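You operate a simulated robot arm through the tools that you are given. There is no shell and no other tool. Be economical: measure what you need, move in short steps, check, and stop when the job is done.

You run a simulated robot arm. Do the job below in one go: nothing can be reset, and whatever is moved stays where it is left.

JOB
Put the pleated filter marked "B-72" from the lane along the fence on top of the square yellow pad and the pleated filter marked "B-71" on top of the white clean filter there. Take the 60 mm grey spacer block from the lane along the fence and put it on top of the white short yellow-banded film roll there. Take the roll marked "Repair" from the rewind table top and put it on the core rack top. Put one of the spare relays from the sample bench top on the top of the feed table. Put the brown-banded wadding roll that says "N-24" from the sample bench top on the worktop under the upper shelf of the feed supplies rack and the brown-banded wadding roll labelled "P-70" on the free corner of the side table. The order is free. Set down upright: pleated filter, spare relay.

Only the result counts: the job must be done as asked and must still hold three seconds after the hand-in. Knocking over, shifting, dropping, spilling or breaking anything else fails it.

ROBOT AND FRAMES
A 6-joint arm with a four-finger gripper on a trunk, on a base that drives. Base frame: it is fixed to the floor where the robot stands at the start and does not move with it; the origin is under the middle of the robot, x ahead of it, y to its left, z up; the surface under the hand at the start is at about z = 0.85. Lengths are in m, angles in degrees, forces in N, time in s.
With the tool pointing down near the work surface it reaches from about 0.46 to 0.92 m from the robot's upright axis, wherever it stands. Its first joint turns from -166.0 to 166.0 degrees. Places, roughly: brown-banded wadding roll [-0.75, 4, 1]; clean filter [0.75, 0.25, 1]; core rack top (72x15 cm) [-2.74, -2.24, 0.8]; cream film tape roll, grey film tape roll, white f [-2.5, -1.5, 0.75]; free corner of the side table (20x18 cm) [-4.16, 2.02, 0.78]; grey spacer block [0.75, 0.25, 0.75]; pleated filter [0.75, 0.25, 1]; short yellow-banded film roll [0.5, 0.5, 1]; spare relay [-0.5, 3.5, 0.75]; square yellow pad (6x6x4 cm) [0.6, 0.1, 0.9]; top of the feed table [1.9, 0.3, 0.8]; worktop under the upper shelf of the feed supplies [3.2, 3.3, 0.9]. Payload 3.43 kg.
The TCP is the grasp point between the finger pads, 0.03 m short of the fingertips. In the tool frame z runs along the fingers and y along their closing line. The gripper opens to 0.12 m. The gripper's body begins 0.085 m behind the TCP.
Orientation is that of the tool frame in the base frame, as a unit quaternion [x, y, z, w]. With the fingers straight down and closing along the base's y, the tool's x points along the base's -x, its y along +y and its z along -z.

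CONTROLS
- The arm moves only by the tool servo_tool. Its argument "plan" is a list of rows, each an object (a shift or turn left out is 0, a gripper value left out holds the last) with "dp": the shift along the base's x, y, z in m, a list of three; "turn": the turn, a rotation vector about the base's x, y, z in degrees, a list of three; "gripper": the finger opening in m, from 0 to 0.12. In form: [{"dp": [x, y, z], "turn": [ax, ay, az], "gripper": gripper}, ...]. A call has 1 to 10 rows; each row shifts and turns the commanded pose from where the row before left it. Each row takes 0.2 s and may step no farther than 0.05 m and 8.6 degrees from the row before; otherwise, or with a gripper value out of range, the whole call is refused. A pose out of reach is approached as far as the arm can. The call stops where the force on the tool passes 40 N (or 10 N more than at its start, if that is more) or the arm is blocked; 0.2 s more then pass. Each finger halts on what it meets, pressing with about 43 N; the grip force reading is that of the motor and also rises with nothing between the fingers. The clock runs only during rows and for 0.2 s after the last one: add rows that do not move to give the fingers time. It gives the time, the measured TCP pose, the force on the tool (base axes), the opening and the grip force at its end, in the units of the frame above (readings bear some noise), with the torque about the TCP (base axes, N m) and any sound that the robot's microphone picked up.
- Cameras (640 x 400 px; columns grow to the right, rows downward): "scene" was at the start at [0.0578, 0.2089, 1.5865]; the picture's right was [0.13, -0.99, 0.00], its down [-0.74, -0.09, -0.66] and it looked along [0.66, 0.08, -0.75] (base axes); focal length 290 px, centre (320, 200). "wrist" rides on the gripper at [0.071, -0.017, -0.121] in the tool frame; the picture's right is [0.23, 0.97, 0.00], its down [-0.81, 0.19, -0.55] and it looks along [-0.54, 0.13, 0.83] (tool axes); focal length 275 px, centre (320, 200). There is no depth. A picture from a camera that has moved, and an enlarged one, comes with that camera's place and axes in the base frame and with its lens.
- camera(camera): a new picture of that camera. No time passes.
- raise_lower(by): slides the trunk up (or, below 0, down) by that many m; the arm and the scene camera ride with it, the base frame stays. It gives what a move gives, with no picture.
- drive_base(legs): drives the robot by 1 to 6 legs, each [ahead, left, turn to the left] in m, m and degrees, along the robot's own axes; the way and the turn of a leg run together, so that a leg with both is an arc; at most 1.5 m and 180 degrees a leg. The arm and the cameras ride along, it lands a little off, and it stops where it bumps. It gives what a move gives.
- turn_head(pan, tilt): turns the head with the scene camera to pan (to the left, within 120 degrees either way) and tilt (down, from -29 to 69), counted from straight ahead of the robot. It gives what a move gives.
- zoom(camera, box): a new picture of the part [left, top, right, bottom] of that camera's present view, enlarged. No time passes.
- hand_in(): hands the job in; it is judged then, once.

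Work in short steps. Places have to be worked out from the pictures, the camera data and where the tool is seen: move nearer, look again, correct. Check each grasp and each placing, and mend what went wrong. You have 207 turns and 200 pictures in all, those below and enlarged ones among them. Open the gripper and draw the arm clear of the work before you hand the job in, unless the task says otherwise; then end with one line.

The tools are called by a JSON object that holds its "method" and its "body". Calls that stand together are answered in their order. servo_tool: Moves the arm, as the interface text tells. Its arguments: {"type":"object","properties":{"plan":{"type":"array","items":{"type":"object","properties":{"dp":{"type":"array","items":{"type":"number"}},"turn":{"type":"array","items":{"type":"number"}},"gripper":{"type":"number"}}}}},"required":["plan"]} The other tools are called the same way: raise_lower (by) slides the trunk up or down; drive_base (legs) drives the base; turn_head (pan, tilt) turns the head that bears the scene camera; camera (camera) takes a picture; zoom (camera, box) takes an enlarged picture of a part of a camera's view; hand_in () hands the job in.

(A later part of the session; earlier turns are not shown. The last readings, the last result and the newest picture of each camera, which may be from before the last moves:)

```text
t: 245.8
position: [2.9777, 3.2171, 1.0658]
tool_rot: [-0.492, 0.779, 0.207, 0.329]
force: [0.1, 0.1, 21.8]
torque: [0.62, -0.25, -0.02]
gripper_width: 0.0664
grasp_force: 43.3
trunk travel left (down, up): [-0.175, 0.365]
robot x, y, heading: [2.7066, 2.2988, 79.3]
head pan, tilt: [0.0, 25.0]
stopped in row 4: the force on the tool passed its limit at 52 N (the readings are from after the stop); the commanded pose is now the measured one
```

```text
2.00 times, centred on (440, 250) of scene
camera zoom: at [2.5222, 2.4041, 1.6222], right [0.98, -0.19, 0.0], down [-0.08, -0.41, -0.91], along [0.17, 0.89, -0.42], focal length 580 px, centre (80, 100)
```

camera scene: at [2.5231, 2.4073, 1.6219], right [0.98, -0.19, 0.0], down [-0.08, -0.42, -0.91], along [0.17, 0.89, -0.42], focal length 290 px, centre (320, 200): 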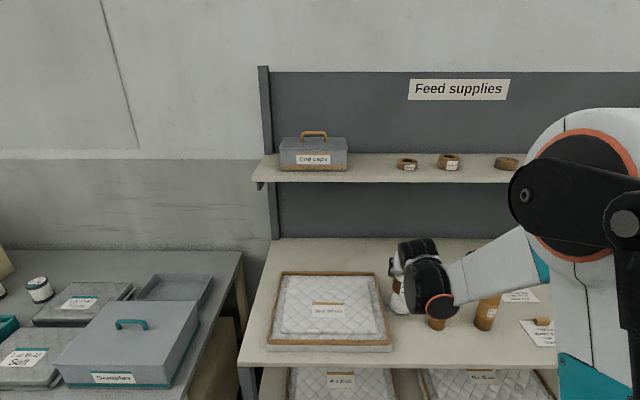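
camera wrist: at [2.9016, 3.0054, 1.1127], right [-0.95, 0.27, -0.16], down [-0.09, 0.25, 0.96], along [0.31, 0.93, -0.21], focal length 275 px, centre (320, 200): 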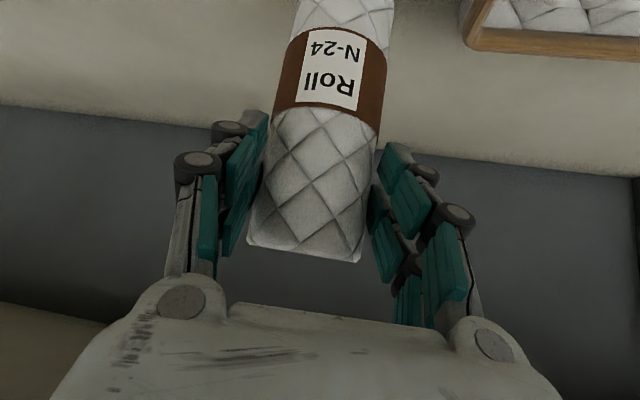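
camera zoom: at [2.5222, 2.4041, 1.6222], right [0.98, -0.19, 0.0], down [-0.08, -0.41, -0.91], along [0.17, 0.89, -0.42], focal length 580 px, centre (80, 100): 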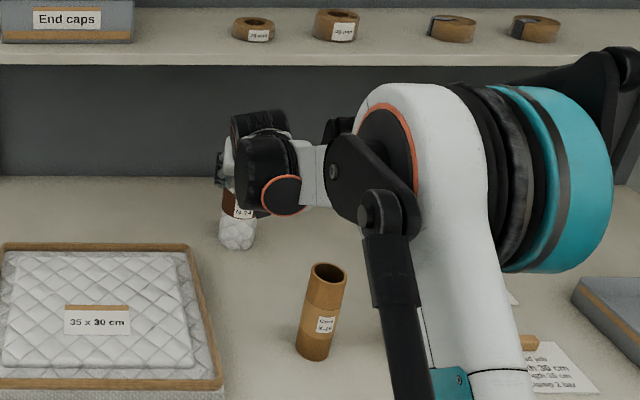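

Contact at roll-bottom z≈0.905, which fits the worktop. Ease up slightly and check the force.

{"method": "servo_tool", "body": {"plan": [{"dp": [0, 0, 0.002]}, {}]}}

{"method": "camera", "body": {"camera": "wrist"}}

{"method": "zoom", "body": {"camera": "scene", "box": [390, 200, 470, 280]}}

```text
t: 246.4
position: [2.977, 3.2181, 1.0661]
tool_rot: [-0.491, 0.78, 0.205, 0.329]
force: [1.6, 1.6, 20.8]
torque: [0.92, -0.56, 0.02]
gripper_width: 0.0659
grasp_force: 43.1
trunk travel left (down, up): [-0.175, 0.365]
robot x, y, heading: [2.7082, 2.3016, 79.3]
head pan, tilt: [0.0, 25.0]
```

```text
89 pictures are left
camera wrist: at [2.9341, 3.0867, 1.0985], right [-0.95, 0.28, -0.17], down [-0.1, 0.24, 0.97], along [0.31, 0.93, -0.2], focal length 275 px, centre (320, 200)
```

wrist: 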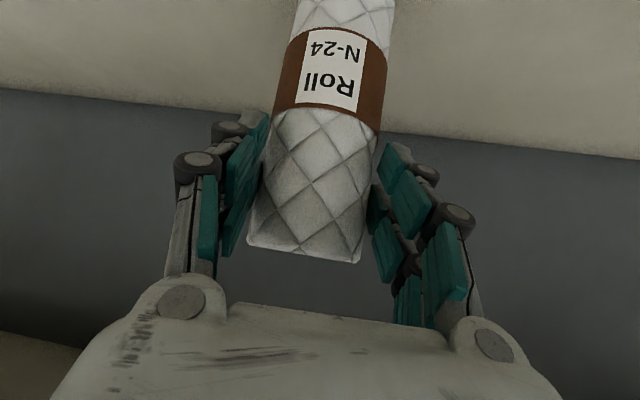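

```text
5.00 times, centred on (430, 240) of scene
camera zoom: at [2.5226, 2.4049, 1.622], right [0.98, -0.19, 0.0], down [-0.08, -0.41, -0.91], along [0.17, 0.89, -0.42], focal length 1451 px, centre (-230, 0)
```

zoom: 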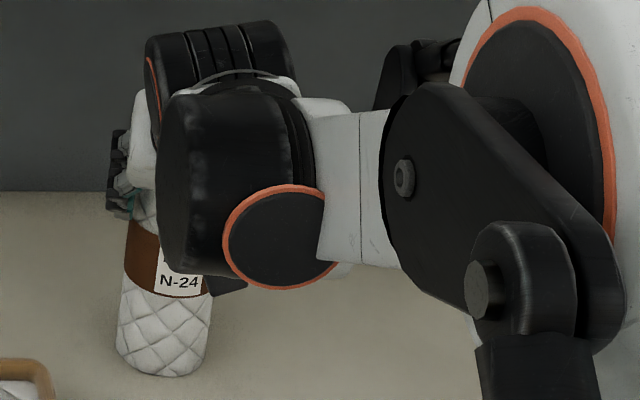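

The force persists and acts ahead of the TCP. Lift 10 mm to see whether it frees.

{"method": "servo_tool", "body": {"plan": [{"dp": [0, 0, 0.005]}, {"dp": [0, 0, 0.005]}, {}]}}

{"method": "zoom", "body": {"camera": "scene", "box": [390, 200, 470, 280]}}

{"method": "turn_head", "body": {"pan": -20, "tilt": 20}}

{"method": "camera", "body": {"camera": "scene"}}

```text
t: 247.2
position: [2.9768, 3.2187, 1.0748]
tool_rot: [-0.492, 0.78, 0.205, 0.328]
force: [-0.3, 0.5, -0.5]
torque: [0.01, 0.03, 0.04]
gripper_width: 0.0659
grasp_force: 42.8
trunk travel left (down, up): [-0.175, 0.365]
robot x, y, heading: [2.7072, 2.298, 79.3]
head pan, tilt: [0.0, 25.0]
```

```text
5.00 times, centred on (430, 240) of scene
camera zoom: at [2.5231, 2.407, 1.6218], right [0.98, -0.19, 0.0], down [-0.08, -0.42, -0.91], along [0.17, 0.89, -0.42], focal length 1451 px, centre (-230, 0)
```

zoom: 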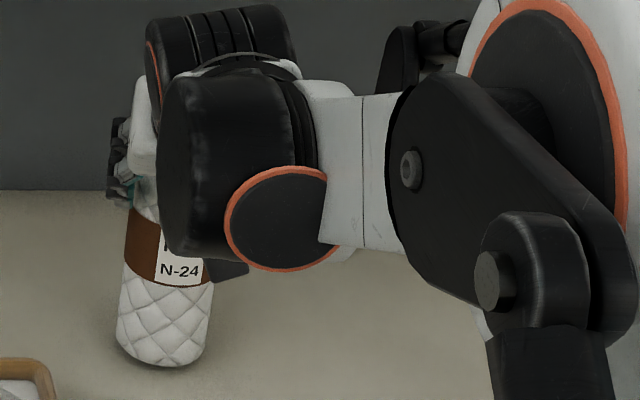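

```text
t: 248.0
position: [2.9763, 3.2181, 1.0741]
tool_rot: [-0.491, 0.78, 0.206, 0.328]
force: [0.0, 0.0, -0.5]
torque: [-0.02, -0.01, 0.01]
gripper_width: 0.0662
grasp_force: 42.7
trunk travel left (down, up): [-0.175, 0.365]
robot x, y, heading: [2.7059, 2.3008, 79.1]
head pan, tilt: [-20.0, 20.0]
```

```text
86 pictures are left
camera scene: at [2.5535, 2.3968, 1.6299], right [0.86, -0.51, 0.0], down [-0.17, -0.29, -0.94], along [0.48, 0.81, -0.34], focal length 290 px, centre (320, 200)
```

scene: 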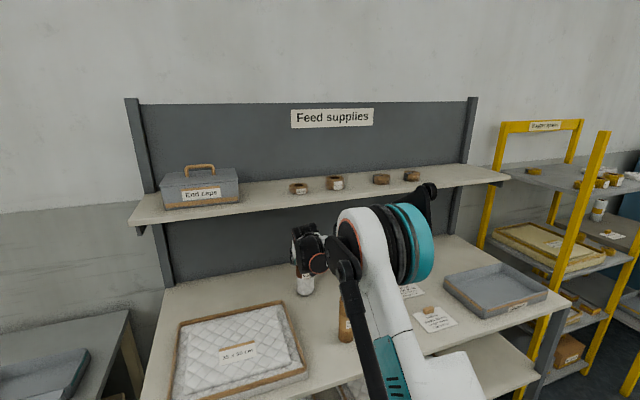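

It was simply the worktop contact. Trim the tilt by 0.7° and lower gently to light contact.

{"method": "servo_tool", "body": {"plan": [{"dp": [0, 0, -0.003], "turn": [-0.63, 0.31, 0]}, {"dp": [0, 0, -0.002]}, {}]}}

{"method": "servo_tool", "body": {"plan": [{"dp": [0, 0, -0.002]}, {}]}}

{"method": "servo_tool", "body": {"plan": [{"dp": [0, 0, -0.002]}, {}]}}

```text
t: 248.8
position: [2.9765, 3.2176, 1.07]
tool_rot: [-0.493, 0.782, 0.202, 0.323]
force: [-1.1, 0.3, -0.9]
torque: [-0.01, 0.04, 0.01]
gripper_width: 0.066
grasp_force: 42.6
trunk travel left (down, up): [-0.175, 0.365]
robot x, y, heading: [2.7041, 2.2995, 79.4]
head pan, tilt: [-20.0, 20.0]
```

```text
t: 249.4
position: [2.9765, 3.2192, 1.0691]
tool_rot: [-0.493, 0.782, 0.203, 0.324]
force: [0.0, -0.7, -0.5]
torque: [-0.02, 0.01, 0.0]
gripper_width: 0.0662
grasp_force: 43.0
trunk travel left (down, up): [-0.175, 0.365]
robot x, y, heading: [2.7037, 2.3023, 79.4]
head pan, tilt: [-20.0, 20.0]
```

```text
t: 250.0
position: [2.978, 3.2164, 1.0668]
tool_rot: [-0.493, 0.782, 0.203, 0.324]
force: [0.7, 1.9, 7.8]
torque: [0.74, -0.29, -0.01]
gripper_width: 0.0661
grasp_force: 42.8
trunk travel left (down, up): [-0.175, 0.365]
robot x, y, heading: [2.7068, 2.3008, 79.3]
head pan, tilt: [-20.0, 20.0]
```

Force pattern fits the roll's far bottom edge touching first, just a slight lean. Release now and withdraw along the tool axis.

{"method": "servo_tool", "body": {"plan": [{"gripper": 0.075}, {"gripper": 0.085}, {"gripper": 0.095}, {}, {"dp": [-0.006, -0.012, 0.008]}, {"dp": [-0.009, -0.018, 0.012]}, {}]}}

{"method": "camera", "body": {"camera": "wrist"}}

{"method": "zoom", "body": {"camera": "scene", "box": [240, 180, 400, 340]}}

```text
t: 251.6
position: [2.9608, 3.1871, 1.0856]
tool_rot: [-0.493, 0.782, 0.202, 0.323]
force: [-0.3, 0.2, 0.5]
torque: [-0.01, 0.01, -0.01]
gripper_width: 0.095
grasp_force: 0.0
trunk travel left (down, up): [-0.175, 0.365]
robot x, y, heading: [2.7067, 2.3032, 79.4]
head pan, tilt: [-20.0, 20.0]
```

```text
85 pictures are left
camera wrist: at [2.9179, 3.0574, 1.1203], right [-0.95, 0.27, -0.16], down [-0.09, 0.25, 0.96], along [0.3, 0.93, -0.21], focal length 275 px, centre (320, 200)
```

wrist: 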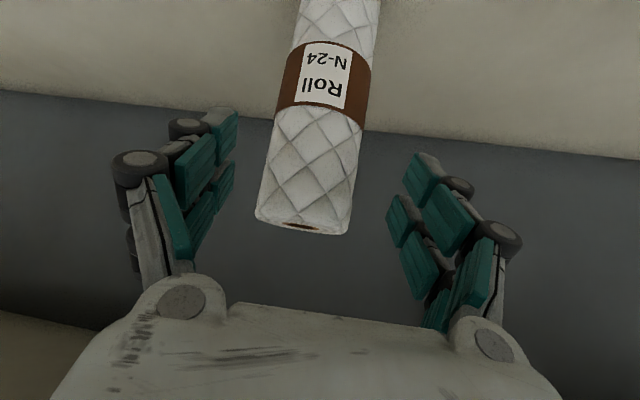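

```text
2.50 times, centred on (320, 260) of scene
camera zoom: at [2.5535, 2.3964, 1.6299], right [0.86, -0.51, 0.0], down [-0.17, -0.29, -0.94], along [0.48, 0.81, -0.34], focal length 725 px, centre (320, 50)
```

zoom: 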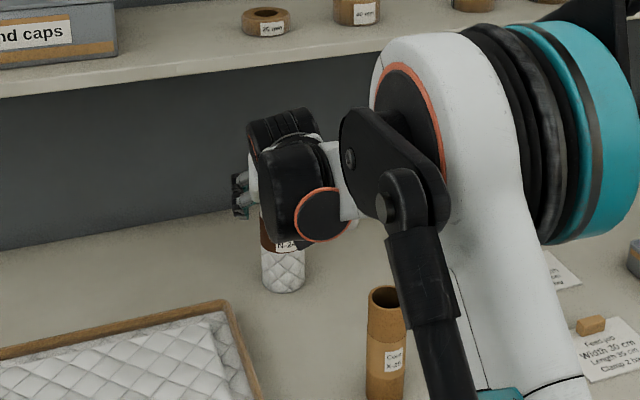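

It stands upright. Withdraw by the entry path and then up, and inspect.

{"method": "servo_tool", "body": {"plan": [{"dp": [-0.018, -0.04, 0.005]}, {"dp": [-0.018, -0.04, 0.005]}, {"dp": [-0.018, -0.04, 0.01]}, {"dp": [-0.015, -0.04, 0.02]}, {"dp": [-0.01, -0.04, 0.025]}, {"dp": [0, -0.03, 0.035]}, {"dp": [0, -0.02, 0.04]}, {}]}}

{"method": "drive_base", "body": {"legs": [[-0.5, 0, 0]]}}

{"method": "camera", "body": {"camera": "scene"}}

```text
t: 253.4
position: [2.8836, 2.9386, 1.2244]
tool_rot: [-0.493, 0.782, 0.202, 0.322]
force: [0.2, -0.6, -0.5]
torque: [0.01, -0.01, -0.02]
gripper_width: 0.0951
grasp_force: 0.1
trunk travel left (down, up): [-0.175, 0.365]
robot x, y, heading: [2.7104, 2.2975, 79.4]
head pan, tilt: [-20.0, 20.0]
```

```text
t: 256.4
position: [2.7918, 2.4373, 1.2231]
tool_rot: [-0.491, 0.783, 0.202, 0.323]
force: [0.0, 0.1, -0.2]
torque: [-0.01, -0.03, -0.01]
gripper_width: 0.095
grasp_force: 0.2
trunk travel left (down, up): [-0.175, 0.365]
robot x, y, heading: [2.6104, 1.8055, 78.9]
head pan, tilt: [-20.0, 20.0]
```

```text
83 pictures are left
camera scene: at [2.4583, 1.8983, 1.63], right [0.86, -0.52, 0.0], down [-0.18, -0.29, -0.94], along [0.48, 0.81, -0.34], focal length 290 px, centre (320, 200)
```

scene: 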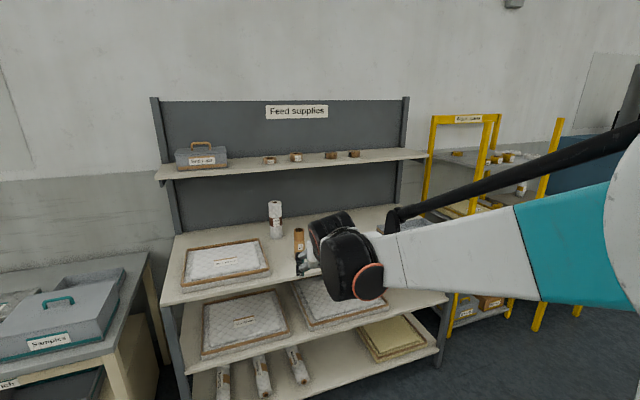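

N-24 stands under the shelf. Bring the tool back to vertical and drive to the bench for P-70.

{"method": "servo_tool", "body": {"plan": [{"turn": [-6.75, 3.28, 0]}, {"turn": [-6.75, 3.28, 0]}, {"turn": [-6.75, 3.28, 0]}, {"turn": [-6.75, 3.28, 0]}, {"turn": [-6.75, 3.28, 0]}, {"turn": [-6.75, 3.28, 0]}, {"turn": [0, 0, 7.5]}, {"turn": [0, 0, 7]}, {}]}}

{"method": "drive_base", "body": {"legs": [[0, 1.1, 0], [0, 1.1, 0], [0, 1.0, 0], [0.3, 0, 0]]}}

{"method": "turn_head", "body": {"pan": -15, "tilt": 30}}

{"method": "camera", "body": {"camera": "scene"}}

```text
t: 258.4
position: [2.7917, 2.4386, 1.2243]
tool_rot: [-0.634, 0.773, -0.001, -0.001]
force: [-0.5, 0.3, -0.3]
torque: [0.01, -0.01, 0.02]
gripper_width: 0.0949
grasp_force: 0.1
trunk travel left (down, up): [-0.175, 0.365]
robot x, y, heading: [2.6123, 1.7993, 79.3]
head pan, tilt: [-20.0, 20.0]
```

```text
t: 275.6
position: [-0.2967, 3.3156, 1.2235]
tool_rot: [-0.646, 0.764, -0.002, -0.001]
force: [-0.5, -0.1, -0.5]
torque: [-0.02, 0.03, 0.02]
gripper_width: 0.0951
grasp_force: 0.1
trunk travel left (down, up): [-0.175, 0.365]
robot x, y, heading: [-0.4619, 2.6749, 80.6]
head pan, tilt: [-20.0, 20.0]
```

```text
t: 276.3
position: [-0.2979, 3.3165, 1.2233]
tool_rot: [-0.646, 0.763, -0.001, -0.001]
force: [-0.3, -0.1, -0.4]
torque: [0.01, -0.01, 0.02]
gripper_width: 0.095
grasp_force: 0.0
trunk travel left (down, up): [-0.175, 0.365]
robot x, y, heading: [-0.4573, 2.6726, 80.8]
head pan, tilt: [-15.0, 30.0]
```

```text
82 pictures are left
camera scene: at [-0.6227, 2.7683, 1.6139], right [0.91, -0.41, 0.0], down [-0.21, -0.46, -0.87], along [0.36, 0.79, -0.5], focal length 290 px, centre (320, 200)
```

scene: 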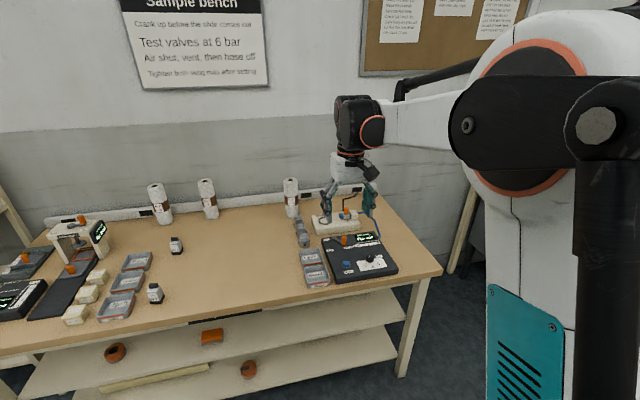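

{"method": "zoom", "body": {"camera": "scene", "box": [250, 160, 380, 270]}}

{"method": "camera", "body": {"camera": "wrist"}}

```text
3.64 times, centred on (315, 215) of scene
camera zoom: at [-0.6227, 2.7683, 1.6139], right [0.91, -0.41, 0.0], down [-0.21, -0.46, -0.87], along [0.36, 0.79, -0.5], focal length 1055 px, centre (338, 146)
```

zoom: 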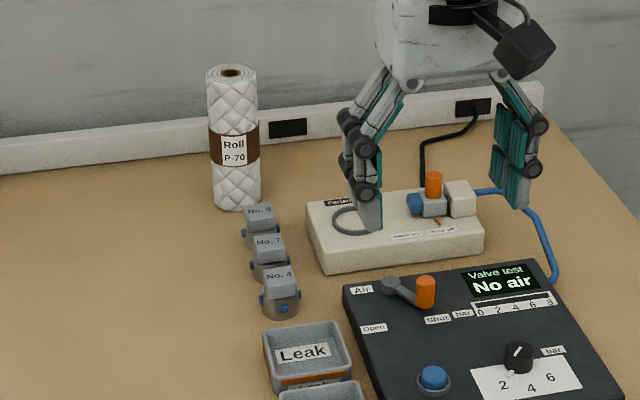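

```text
80 pictures are left
camera wrist: at [-0.2922, 3.2433, 1.3436], right [-1.0, -0.06, 0.0], down [-0.05, 0.83, 0.55], along [-0.04, 0.55, -0.84], focal length 275 px, centre (320, 200)
```

wrist: 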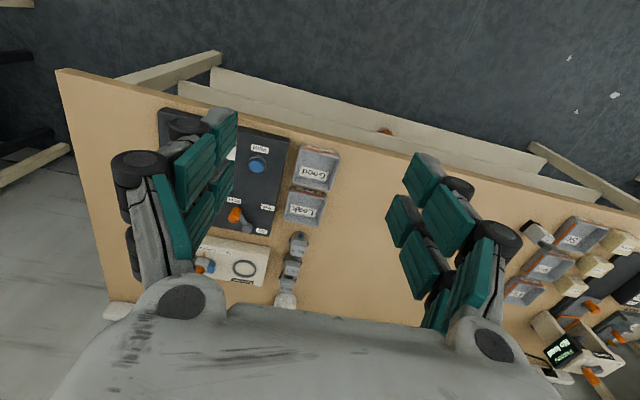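

P-70 is at (-0.240, 3.954). Drive 0.42 ahead and then position above it with the tool vertical.

{"method": "drive_base", "body": {"legs": [[0.42, 0, 0]]}}

{"method": "camera", "body": {"camera": "scene"}}

{"method": "camera", "body": {"camera": "wrist"}}

```text
t: 278.9
position: [-0.2202, 3.7411, 1.2232]
tool_rot: [-0.643, 0.766, 0.0, -0.001]
force: [0.4, 1.2, -0.6]
torque: [0.0, -0.01, -0.02]
gripper_width: 0.0954
grasp_force: 0.0
trunk travel left (down, up): [-0.175, 0.365]
robot x, y, heading: [-0.3841, 3.105, 80.1]
head pan, tilt: [-15.0, 30.0]
```

```text
79 pictures are left
camera scene: at [-0.55, 3.1974, 1.6138], right [0.91, -0.42, 0.0], down [-0.21, -0.45, -0.87], along [0.36, 0.79, -0.5], focal length 290 px, centre (320, 200)
```

scene: 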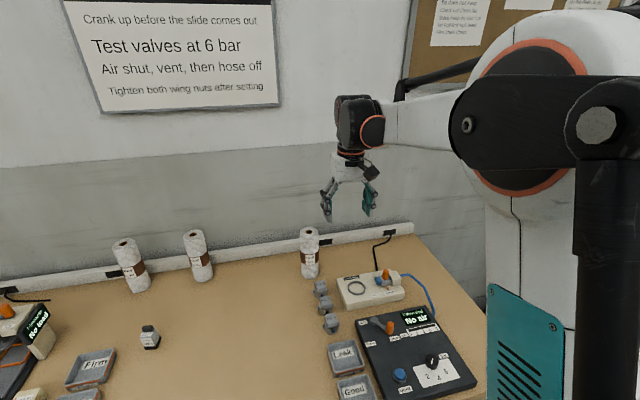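

```text
78 pictures are left
camera wrist: at [-0.2154, 3.6696, 1.3433], right [-1.0, -0.06, 0.0], down [-0.05, 0.83, 0.55], along [-0.03, 0.55, -0.84], focal length 275 px, centre (320, 200)
```

wrist: 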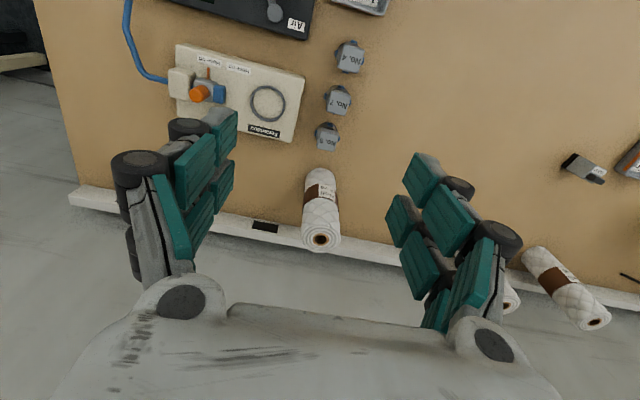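

P-70's top is near (-0.236, 3.960). Move above at z≈1.11 and check.

{"method": "servo_tool", "body": {"plan": [{"dp": [-0.004, 0.045, -0.01]}, {"dp": [-0.004, 0.045, -0.02]}, {"dp": [-0.004, 0.045, -0.02]}, {"dp": [-0.004, 0.045, -0.02]}, {"dp": [0, 0.039, -0.03]}, {"dp": [0, 0, -0.01]}, {}]}}

{"method": "camera", "body": {"camera": "wrist"}}

{"method": "zoom", "body": {"camera": "scene", "box": [250, 140, 410, 300]}}

```text
t: 280.6
position: [-0.2359, 3.9591, 1.1134]
tool_rot: [-0.642, 0.767, -0.001, -0.001]
force: [-0.1, -0.2, 0.0]
torque: [0.06, 0.01, 0.03]
gripper_width: 0.095
grasp_force: 0.1
trunk travel left (down, up): [-0.175, 0.365]
robot x, y, heading: [-0.3845, 3.1014, 80.0]
head pan, tilt: [-15.0, 30.0]
```

```text
77 pictures are left
camera wrist: at [-0.2313, 3.8859, 1.2331], right [-1.0, -0.06, 0.0], down [-0.05, 0.83, 0.55], along [-0.03, 0.55, -0.84], focal length 275 px, centre (320, 200)
```

wrist: 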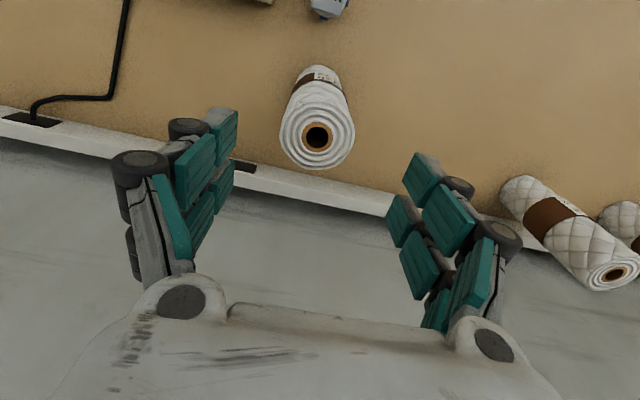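

```text
2.50 times, centred on (330, 220) of scene
camera zoom: at [-0.5502, 3.1965, 1.6139], right [0.91, -0.42, 0.0], down [-0.21, -0.45, -0.87], along [0.36, 0.79, -0.5], focal length 725 px, centre (295, 150)
```

zoom: 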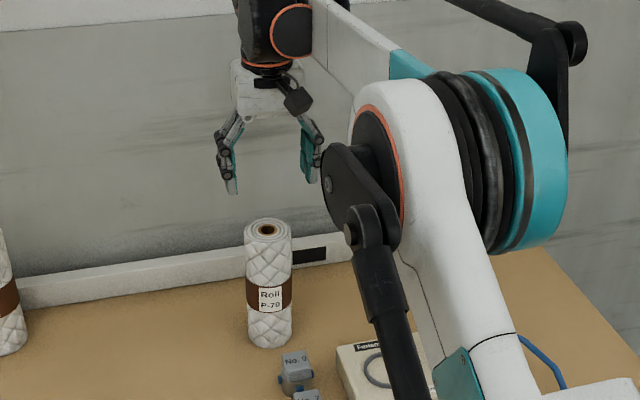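

Correct by (+3, +7) mm and descend to z≈0.97.

{"method": "servo_tool", "body": {"plan": [{"dp": [0.003, 0.007, -0.03]}, {"dp": [0, 0, -0.04]}, {"dp": [0, 0, -0.04]}, {"dp": [0, 0, -0.033]}, {}]}}

{"method": "camera", "body": {"camera": "wrist"}}

```text
t: 281.8
position: [-0.233, 3.9664, 0.9684]
tool_rot: [-0.642, 0.766, -0.001, -0.001]
force: [0.0, 0.2, 0.6]
torque: [0.0, 0.0, -0.02]
gripper_width: 0.0951
grasp_force: 0.1
trunk travel left (down, up): [-0.175, 0.365]
robot x, y, heading: [-0.3895, 3.0986, 80.3]
head pan, tilt: [-15.0, 30.0]
```

```text
75 pictures are left
camera wrist: at [-0.2289, 3.894, 1.0881], right [-1.0, -0.06, 0.0], down [-0.05, 0.83, 0.55], along [-0.03, 0.55, -0.84], focal length 275 px, centre (320, 200)
```

wrist: 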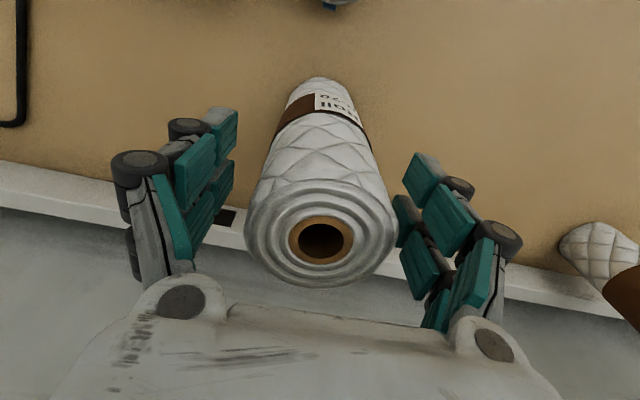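

Centred. Close and lift.

{"method": "servo_tool", "body": {"plan": [{"dp": [0, -0.003, 0], "gripper": 0.0}, {}, {}, {}, {"dp": [0, 0, 0.01]}, {"dp": [0, 0, 0.02]}, {"dp": [0, 0, 0.03]}, {"dp": [0, 0, 0.04]}, {"dp": [0, 0, 0.04]}, {}]}}

{"method": "servo_tool", "body": {"plan": [{"dp": [0, 0, 0.045]}, {"dp": [0, 0, 0.045]}, {"dp": [0, 0, 0.045]}, {"dp": [-0.01, -0.045, 0]}, {"dp": [-0.01, -0.045, 0]}, {"dp": [-0.01, -0.045, 0]}, {"dp": [-0.01, -0.045, 0]}, {"dp": [-0.01, -0.045, 0]}, {}]}}

{"method": "camera", "body": {"camera": "wrist"}}

```text
t: 283.9
position: [-0.2345, 3.968, 1.1134]
tool_rot: [-0.642, 0.767, -0.001, -0.001]
force: [-0.5, 0.7, 0.0]
torque: [0.04, 0.03, 0.0]
gripper_width: 0.0659
grasp_force: 43.4
trunk travel left (down, up): [-0.175, 0.365]
robot x, y, heading: [-0.3907, 3.1051, 80.1]
head pan, tilt: [-15.0, 30.0]
```

```text
t: 285.9
position: [-0.2673, 3.8133, 1.33]
tool_rot: [-0.642, 0.767, -0.002, -0.002]
force: [0.3, -0.6, -1.0]
torque: [0.02, 0.0, 0.03]
gripper_width: 0.0659
grasp_force: 42.9
out of reach, approached as far as the arm can: row 3, 4, 5, 6, 7, 8
trunk travel left (down, up): [-0.175, 0.365]
robot x, y, heading: [-0.3866, 3.1038, 80.3]
head pan, tilt: [-15.0, 30.0]
```

```text
74 pictures are left
camera wrist: at [-0.2636, 3.7411, 1.4503], right [-1.0, -0.06, 0.0], down [-0.05, 0.83, 0.55], along [-0.03, 0.55, -0.84], focal length 275 px, centre (320, 200)
```

wrist: 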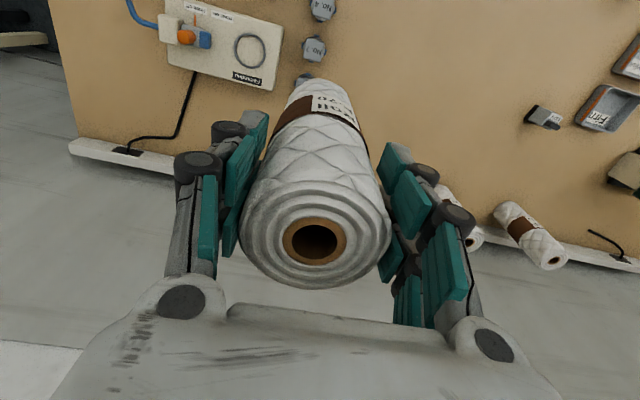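

P-70 held. Back away from the bench and slide left, then look towards the side table.

{"method": "drive_base", "body": {"legs": [[-0.75, 0, 0], [0, 1.3, 0]]}}

{"method": "turn_head", "body": {"pan": 95, "tilt": 20}}

{"method": "camera", "body": {"camera": "scene"}}

```text
t: 296.1
position: [-1.6755, 3.2796, 1.3303]
tool_rot: [-0.647, 0.762, -0.002, -0.002]
force: [-0.9, -0.6, -0.4]
torque: [0.01, 0.03, -0.01]
gripper_width: 0.0658
grasp_force: 42.2
trunk travel left (down, up): [-0.175, 0.365]
robot x, y, heading: [-1.7851, 2.5632, 80.8]
head pan, tilt: [-15.0, 30.0]
```

```text
t: 298.0
position: [-1.6752, 3.2803, 1.3298]
tool_rot: [-0.647, 0.763, -0.001, -0.003]
force: [0.0, -0.3, -1.0]
torque: [-0.01, -0.02, 0.0]
gripper_width: 0.0661
grasp_force: 43.1
trunk travel left (down, up): [-0.175, 0.365]
robot x, y, heading: [-1.7889, 2.568, 81.2]
head pan, tilt: [95.0, 20.0]
```

```text
73 pictures are left
camera scene: at [-2.0787, 2.5822, 1.6299], right [0.07, 1.0, 0.0], down [0.34, -0.02, -0.94], along [-0.94, 0.07, -0.34], focal length 290 px, centre (320, 200)
```

scene: 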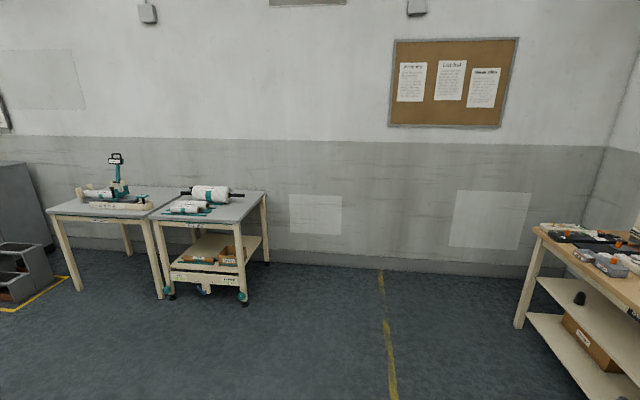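

The wheeled table with the roller is the side table. Zoom.

{"method": "zoom", "body": {"camera": "scene", "box": [140, 170, 280, 310]}}

```text
2.86 times, centred on (210, 240) of scene
camera zoom: at [-2.0787, 2.5822, 1.6299], right [0.07, 1.0, 0.0], down [0.34, -0.02, -0.94], along [-0.94, 0.07, -0.34], focal length 829 px, centre (634, 86)
```

zoom: 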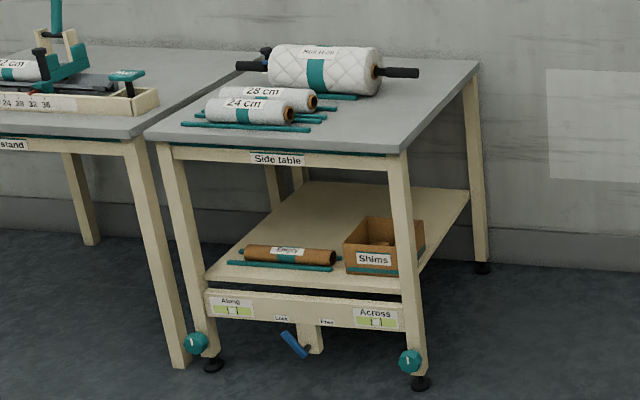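

Target is the front-right corner near (-4.16, 2.02). Turn left 90°, slide left and approach.

{"method": "drive_base", "body": {"legs": [[0, 0, 89], [0, 0.9, 0], [1.2, 0, 0]]}}

{"method": "turn_head", "body": {"pan": -10, "tilt": 35}}

{"method": "camera", "body": {"camera": "scene"}}

```text
t: 305.1
position: [-2.6073, 2.0775, 1.332]
tool_rot: [0.996, -0.09, 0.002, 0.003]
force: [-0.3, -0.1, -0.7]
torque: [0.01, -0.01, -0.02]
gripper_width: 0.0657
grasp_force: 43.0
trunk travel left (down, up): [-0.175, 0.365]
robot x, y, heading: [-1.8961, 1.9473, 169.7]
head pan, tilt: [95.0, 20.0]
stopped in leg 2: the robot was blocked; the commanded pose is now the measured one
```

```text
t: 306.9
position: [-2.5966, 2.0673, 1.3379]
tool_rot: [0.996, -0.09, -0.002, 0.0]
force: [0.4, 0.0, -0.7]
torque: [-0.04, 0.01, 0.01]
gripper_width: 0.0658
grasp_force: 42.9
trunk travel left (down, up): [-0.175, 0.365]
robot x, y, heading: [-1.8981, 1.9481, 169.6]
head pan, tilt: [-10.0, 35.0]
```

```text
71 pictures are left
camera scene: at [-1.987, 1.7295, 1.6151], right [-0.15, 0.99, 0.0], down [0.48, 0.08, -0.87], along [-0.86, -0.13, -0.49], focal length 290 px, centre (320, 200)
```

scene: 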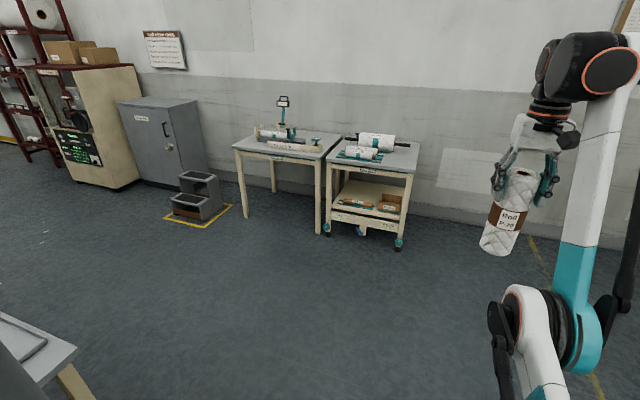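

Blocked on the left by a table; check what I touched.

{"method": "turn_head", "body": {"pan": 75, "tilt": 45}}

{"method": "camera", "body": {"camera": "scene"}}

```text
t: 308.5
position: [-2.6114, 2.0797, 1.3287]
tool_rot: [0.996, -0.09, 0.004, 0.004]
force: [0.4, -1.3, -0.5]
torque: [0.01, 0.02, -0.02]
gripper_width: 0.0661
grasp_force: 43.1
trunk travel left (down, up): [-0.175, 0.365]
robot x, y, heading: [-1.8964, 1.9462, 170.1]
head pan, tilt: [75.0, 45.0]
```

```text
70 pictures are left
camera scene: at [-1.9552, 1.6844, 1.5958], right [-0.88, 0.47, 0.0], down [0.32, 0.6, -0.73], along [-0.35, -0.65, -0.68], focal length 290 px, centre (320, 200)
```

scene: 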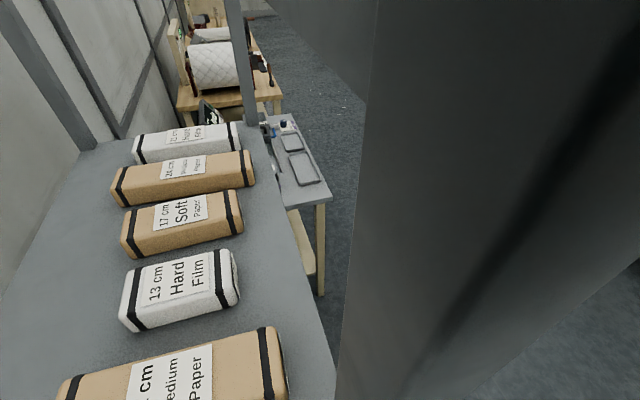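

I touched the rack with paper packs at my left; nothing on it appears moved. Shift right a bit and drive ahead.

{"method": "drive_base", "body": {"legs": [[0, -0.12, 0], [1.1, 0, 0]]}}

{"method": "turn_head", "body": {"pan": 5, "tilt": 35}}

{"method": "camera", "body": {"camera": "scene"}}

```text
t: 315.0
position: [-3.6728, 2.3955, 1.3307]
tool_rot: [0.995, -0.095, 0.004, 0.001]
force: [1.0, 0.2, -0.8]
torque: [0.03, -0.01, 0.0]
gripper_width: 0.066
grasp_force: 42.9
trunk travel left (down, up): [-0.175, 0.365]
robot x, y, heading: [-2.9598, 2.2646, 169.3]
head pan, tilt: [75.0, 45.0]
```

```text
t: 316.4
position: [-3.6715, 2.3969, 1.3295]
tool_rot: [0.995, -0.095, 0.004, 0.001]
force: [-0.4, 0.6, -1.0]
torque: [-0.02, -0.04, -0.02]
gripper_width: 0.066
grasp_force: 42.9
trunk travel left (down, up): [-0.175, 0.365]
robot x, y, heading: [-2.9654, 2.2686, 169.3]
head pan, tilt: [5.0, 35.0]
```

```text
69 pictures are left
camera scene: at [-3.0663, 2.0758, 1.6061], right [0.1, 0.99, 0.0], down [0.57, -0.06, -0.82], along [-0.81, 0.08, -0.57], focal length 290 px, centre (320, 200)
```

scene: 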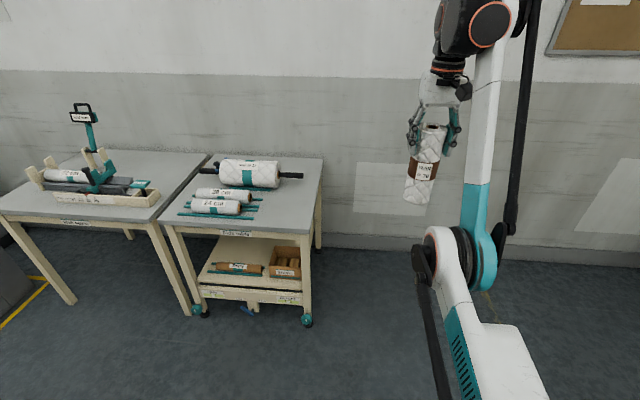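

Slide left and ahead so that the roll is above the free corner.

{"method": "drive_base", "body": {"legs": [[0, 0.43, 0], [0.4, 0, 0]]}}

{"method": "camera", "body": {"camera": "scene"}}

{"method": "camera", "body": {"camera": "wrist"}}

```text
t: 321.1
position: [-4.1455, 2.0649, 1.3291]
tool_rot: [0.995, -0.101, 0.003, 0.0]
force: [-0.4, -0.2, -0.7]
torque: [0.0, -0.02, 0.0]
gripper_width: 0.0659
grasp_force: 43.0
trunk travel left (down, up): [-0.175, 0.365]
robot x, y, heading: [-3.4364, 1.9229, 168.8]
head pan, tilt: [5.0, 35.0]
```

```text
68 pictures are left
camera scene: at [-3.5442, 1.7364, 1.606], right [0.11, 0.99, 0.0], down [0.57, -0.06, -0.82], along [-0.81, 0.09, -0.57], focal length 290 px, centre (320, 200)
```

scene: 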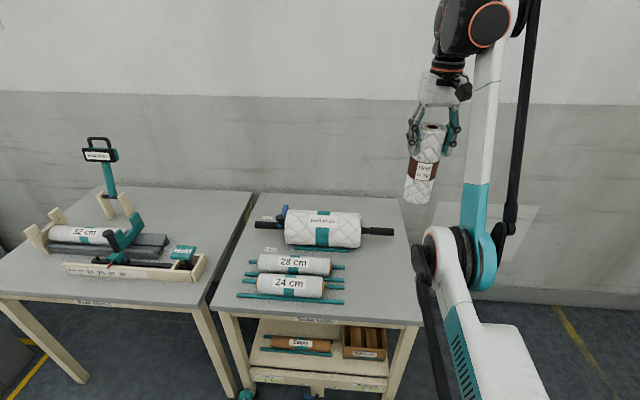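

```text
67 pictures are left
camera wrist: at [-4.0726, 2.067, 1.4497], right [0.03, -1.0, 0.0], down [-0.84, -0.02, 0.55], along [-0.55, -0.02, -0.84], focal length 275 px, centre (320, 200)
```

wrist: 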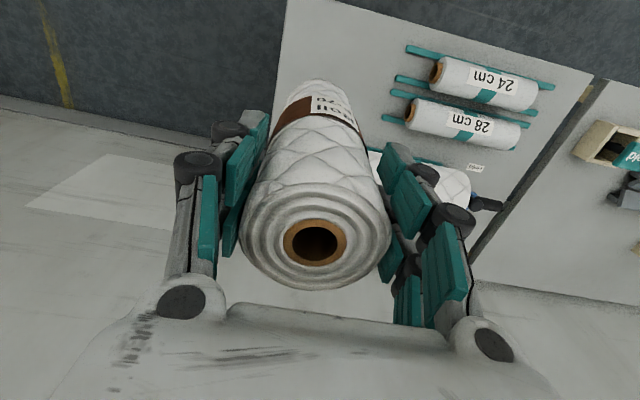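

Lower over (-4.155, 2.02).

{"method": "servo_tool", "body": {"plan": [{"dp": [-0.005, -0.022, -0.02]}, {"dp": [-0.005, -0.022, -0.03]}, {"dp": [0, 0, -0.045]}, {"dp": [0, 0, -0.045]}, {"dp": [0, 0, -0.045]}, {"dp": [0, 0, -0.045]}, {"dp": [0, 0, -0.045]}, {"dp": [0, 0, -0.045]}, {}]}}

{"method": "camera", "body": {"camera": "scene"}}

{"method": "camera", "body": {"camera": "wrist"}}

```text
t: 323.1
position: [-4.1534, 2.0208, 1.3296]
tool_rot: [0.995, -0.1, 0.003, 0.001]
force: [1.4, 0.3, -0.3]
torque: [-0.01, -0.02, 0.05]
gripper_width: 0.066
grasp_force: 42.6
out of reach, approached as far as the arm can: row 1, 2, 3, 4, 5, 6, 7, 8
trunk travel left (down, up): [-0.175, 0.365]
robot x, y, heading: [-3.4369, 1.9267, 168.2]
head pan, tilt: [5.0, 35.0]
```

```text
66 pictures are left
camera scene: at [-3.5438, 1.7363, 1.6061], right [0.11, 0.99, 0.0], down [0.57, -0.06, -0.82], along [-0.81, 0.09, -0.57], focal length 290 px, centre (320, 200)
```

scene: 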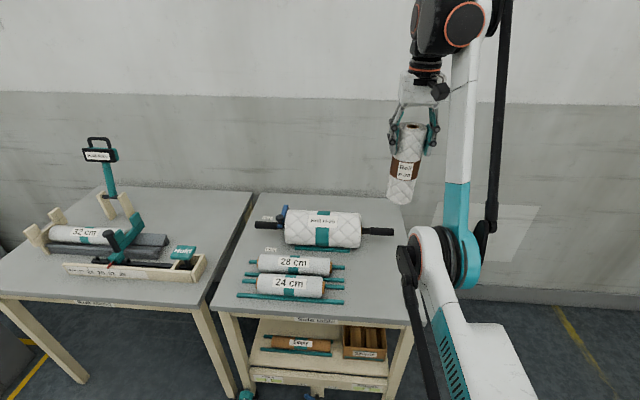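

```text
65 pictures are left
camera wrist: at [-4.0801, 2.0231, 1.4498], right [0.03, -1.0, 0.0], down [-0.84, -0.02, 0.55], along [-0.55, -0.02, -0.84], focal length 275 px, centre (320, 200)
```

wrist: 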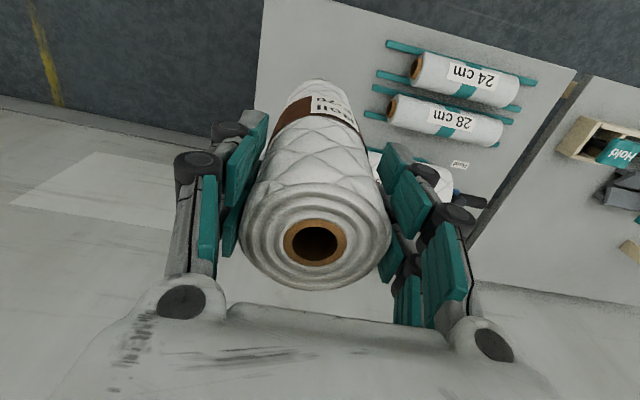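

The arm is stuck in an unfavourable elbow configuration since the over-reach at the bench. Back away from the table first, then experiment with moving the arm outward to flip it back.

{"method": "drive_base", "body": {"legs": [[-0.6, 0, 0]]}}

{"method": "servo_tool", "body": {"plan": [{"dp": [-0.04, 0.008, 0]}, {"dp": [-0.04, 0.008, 0]}, {"dp": [-0.04, 0.008, 0]}, {}]}}

{"method": "camera", "body": {"camera": "scene"}}

```text
t: 326.5
position: [-3.5759, 1.9042, 1.3309]
tool_rot: [0.995, -0.1, 0.003, 0.0]
force: [0.4, 0.0, 0.3]
torque: [-0.03, 0.01, -0.01]
gripper_width: 0.066
grasp_force: 43.0
trunk travel left (down, up): [-0.175, 0.365]
robot x, y, heading: [-2.8559, 1.8137, 168.6]
head pan, tilt: [5.0, 35.0]
```

```text
t: 327.5
position: [-3.6818, 1.9252, 1.326]
tool_rot: [0.995, -0.101, 0.003, 0.0]
force: [-0.2, -0.5, -0.5]
torque: [0.0, -0.02, 0.0]
gripper_width: 0.0659
grasp_force: 42.6
out of reach, approached as far as the arm can: row 3
trunk travel left (down, up): [-0.175, 0.365]
robot x, y, heading: [-2.8539, 1.8086, 168.6]
head pan, tilt: [5.0, 35.0]
```

```text
64 pictures are left
camera scene: at [-2.9665, 1.6196, 1.606], right [0.11, 0.99, 0.0], down [0.57, -0.06, -0.82], along [-0.81, 0.09, -0.57], focal length 290 px, centre (320, 200)
```

scene: 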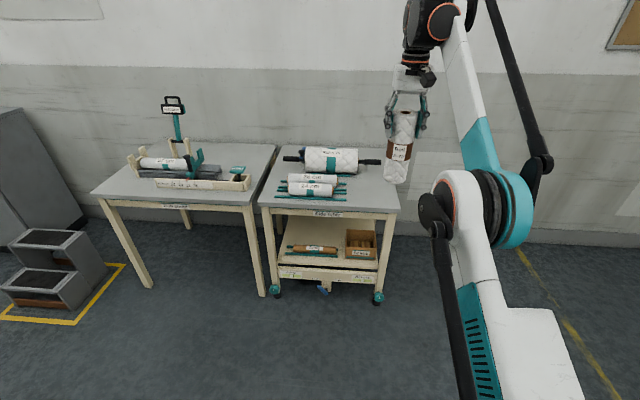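

Now fully stretched; try going down from here at this radius.

{"method": "servo_tool", "body": {"plan": [{"dp": [0, 0, -0.03]}, {"dp": [0, 0, -0.03]}, {"dp": [0, 0, -0.03]}, {}]}}

{"method": "camera", "body": {"camera": "scene"}}

```text
t: 328.5
position: [-3.685, 1.926, 1.239]
tool_rot: [0.995, -0.1, 0.004, 0.001]
force: [-0.8, 0.2, -0.7]
torque: [0.02, -0.01, 0.01]
gripper_width: 0.0662
grasp_force: 43.0
out of reach, approached as far as the arm can: row 3
trunk travel left (down, up): [-0.175, 0.365]
robot x, y, heading: [-2.8546, 1.8109, 168.4]
head pan, tilt: [5.0, 35.0]
```

```text
63 pictures are left
camera scene: at [-2.9671, 1.6196, 1.6061], right [0.11, 0.99, 0.0], down [0.57, -0.06, -0.82], along [-0.81, 0.09, -0.57], focal length 290 px, centre (320, 200)
```

scene: 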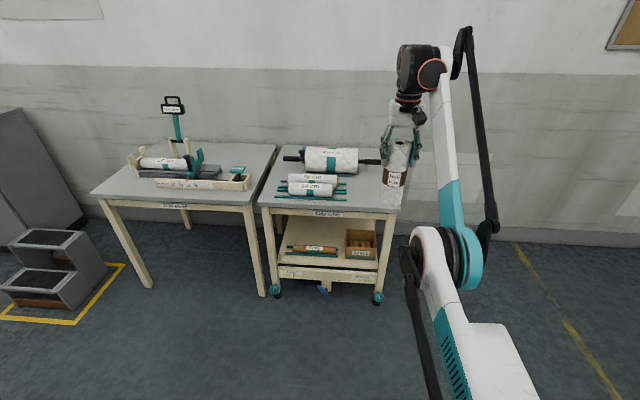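

It followed downwards. Continue stretching outward and down alternately.

{"method": "servo_tool", "body": {"plan": [{"dp": [-0.03, 0.006, 0]}, {"dp": [-0.03, 0.006, 0]}, {"dp": [-0.03, 0.006, 0]}, {"dp": [0, 0, -0.03]}, {"dp": [0, 0, -0.03]}, {"dp": [0, 0, -0.03]}, {"dp": [0, 0, -0.03]}, {}]}}

{"method": "camera", "body": {"camera": "scene"}}

```text
t: 330.3
position: [-3.7508, 1.9362, 1.127]
tool_rot: [0.995, -0.1, 0.005, 0.001]
force: [-0.2, 0.0, -0.9]
torque: [-0.01, -0.04, 0.01]
gripper_width: 0.0663
grasp_force: 43.5
out of reach, approached as far as the arm can: row 2, 3, 5, 6, 7
trunk travel left (down, up): [-0.175, 0.365]
robot x, y, heading: [-2.8601, 1.8131, 168.6]
head pan, tilt: [5.0, 35.0]
```

```text
62 pictures are left
camera scene: at [-2.9669, 1.6196, 1.6061], right [0.11, 0.99, 0.0], down [0.57, -0.06, -0.82], along [-0.81, 0.09, -0.57], focal length 290 px, centre (320, 200)
```

scene: 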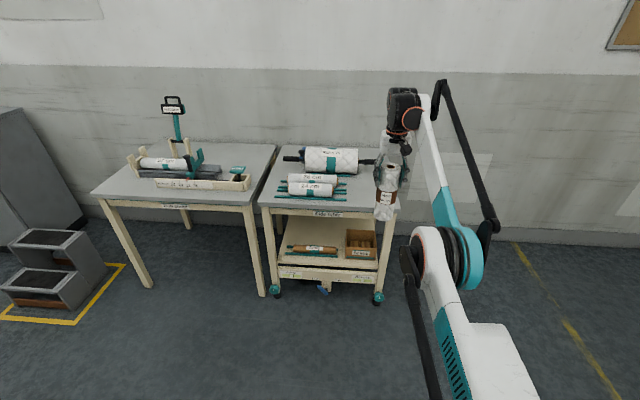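

Continue along that arc: outwards and down together.

{"method": "servo_tool", "body": {"plan": [{"dp": [-0.015, 0.003, -0.03]}, {"dp": [-0.015, 0.003, -0.03]}, {"dp": [-0.015, 0.003, -0.03]}, {"dp": [-0.015, 0.003, -0.03]}, {"dp": [-0.015, 0.003, -0.03]}, {}]}}

{"method": "camera", "body": {"camera": "scene"}}

```text
t: 331.7
position: [-3.7751, 1.9449, 0.9762]
tool_rot: [0.995, -0.101, 0.002, 0.001]
force: [1.5, -0.5, -0.6]
torque: [-0.01, 0.01, 0.01]
gripper_width: 0.0658
grasp_force: 42.8
out of reach, approached as far as the arm can: row 2, 3, 4, 5
trunk travel left (down, up): [-0.175, 0.365]
robot x, y, heading: [-2.8594, 1.8096, 168.6]
head pan, tilt: [5.0, 35.0]
```

```text
61 pictures are left
camera scene: at [-2.9669, 1.6196, 1.6061], right [0.11, 0.99, 0.0], down [0.57, -0.06, -0.82], along [-0.81, 0.09, -0.57], focal length 290 px, centre (320, 200)
```

scene: 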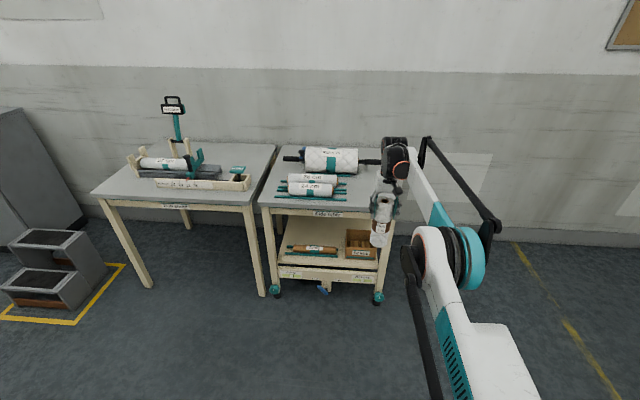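

Nearly straight at low height now. Pull inwards to see whether the elbow folds upward.

{"method": "servo_tool", "body": {"plan": [{"dp": [0.03, -0.006, 0]}, {"dp": [0.03, -0.006, 0]}, {"dp": [0.03, -0.006, 0]}, {"dp": [0.03, -0.006, 0]}, {}]}}

{"method": "camera", "body": {"camera": "scene"}}

```text
t: 332.9
position: [-3.6526, 1.9205, 0.9766]
tool_rot: [0.995, -0.101, 0.002, 0.001]
force: [0.1, 0.5, 0.2]
torque: [-0.02, -0.01, 0.01]
gripper_width: 0.0657
grasp_force: 43.0
trunk travel left (down, up): [-0.175, 0.365]
robot x, y, heading: [-2.8588, 1.8118, 168.5]
head pan, tilt: [5.0, 35.0]
```

```text
60 pictures are left
camera scene: at [-2.9664, 1.6195, 1.606], right [0.11, 0.99, 0.0], down [0.57, -0.06, -0.82], along [-0.81, 0.09, -0.57], focal length 290 px, centre (320, 200)
```

scene: 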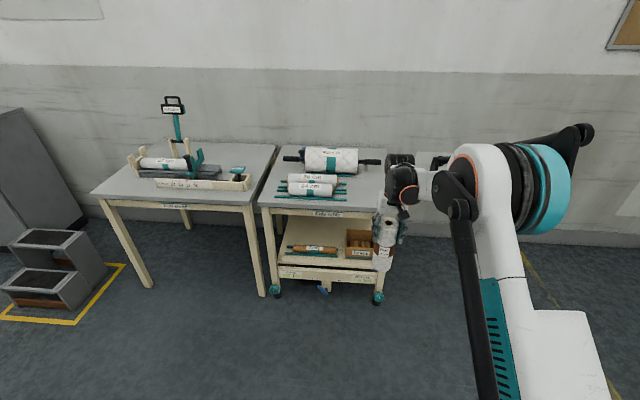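

The elbow flipped back up. Draw in a bit more, raise to ~1.16, and drive back to the side table.

{"method": "servo_tool", "body": {"plan": [{"dp": [0.035, -0.007, 0.02]}, {"dp": [0.035, -0.007, 0.03]}, {"dp": [0.03, -0.006, 0.03]}, {"dp": [0, 0, 0.045]}, {"dp": [0, 0, 0.045]}, {"dp": [0, 0, 0.02]}, {}]}}

{"method": "drive_base", "body": {"legs": [[0.61, 0, 0]]}}

{"method": "camera", "body": {"camera": "scene"}}

```text
t: 334.5
position: [-3.5554, 1.9033, 1.1649]
tool_rot: [0.995, -0.101, 0.004, 0.0]
force: [0.3, 0.3, -0.8]
torque: [-0.01, -0.02, 0.01]
gripper_width: 0.066
grasp_force: 43.0
trunk travel left (down, up): [-0.175, 0.365]
robot x, y, heading: [-2.8614, 1.8125, 168.6]
head pan, tilt: [5.0, 35.0]
```

```text
t: 337.9
position: [-4.1486, 2.0266, 1.1653]
tool_rot: [0.995, -0.102, 0.004, 0.0]
force: [-0.1, 0.1, -1.2]
torque: [0.02, -0.02, 0.01]
gripper_width: 0.0659
grasp_force: 42.9
trunk travel left (down, up): [-0.175, 0.365]
robot x, y, heading: [-3.4518, 1.9319, 168.4]
head pan, tilt: [5.0, 35.0]
```

```text
59 pictures are left
camera scene: at [-3.5617, 1.7408, 1.606], right [0.11, 0.99, 0.0], down [0.57, -0.07, -0.82], along [-0.81, 0.09, -0.57], focal length 290 px, centre (320, 200)
```

scene: 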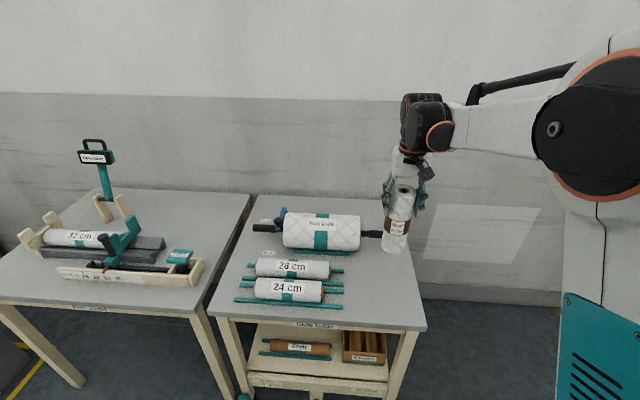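

Right above the target. Lower to 0.965 and check.

{"method": "servo_tool", "body": {"plan": [{"dp": [-0.004, -0.004, -0.04]}, {"dp": [0, 0, -0.045]}, {"dp": [0, 0, -0.045]}, {"dp": [0, 0, -0.04]}, {"dp": [0, 0, -0.03]}, {}]}}

{"method": "zoom", "body": {"camera": "scene", "box": [300, 170, 460, 330]}}

```text
t: 339.3
position: [-4.1533, 2.0207, 0.9642]
tool_rot: [0.995, -0.102, 0.003, 0.0]
force: [-0.1, -0.6, 0.1]
torque: [-0.01, -0.02, -0.01]
gripper_width: 0.0659
grasp_force: 43.0
trunk travel left (down, up): [-0.175, 0.365]
robot x, y, heading: [-3.4554, 1.934, 168.3]
head pan, tilt: [5.0, 35.0]
```

```text
2.50 times, centred on (380, 250) of scene
camera zoom: at [-3.5616, 1.7408, 1.6061], right [0.11, 0.99, 0.0], down [0.57, -0.07, -0.82], along [-0.81, 0.09, -0.57], focal length 725 px, centre (170, 75)
```

zoom: 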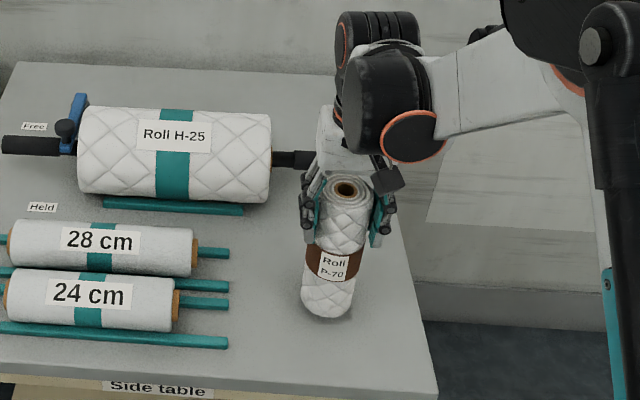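

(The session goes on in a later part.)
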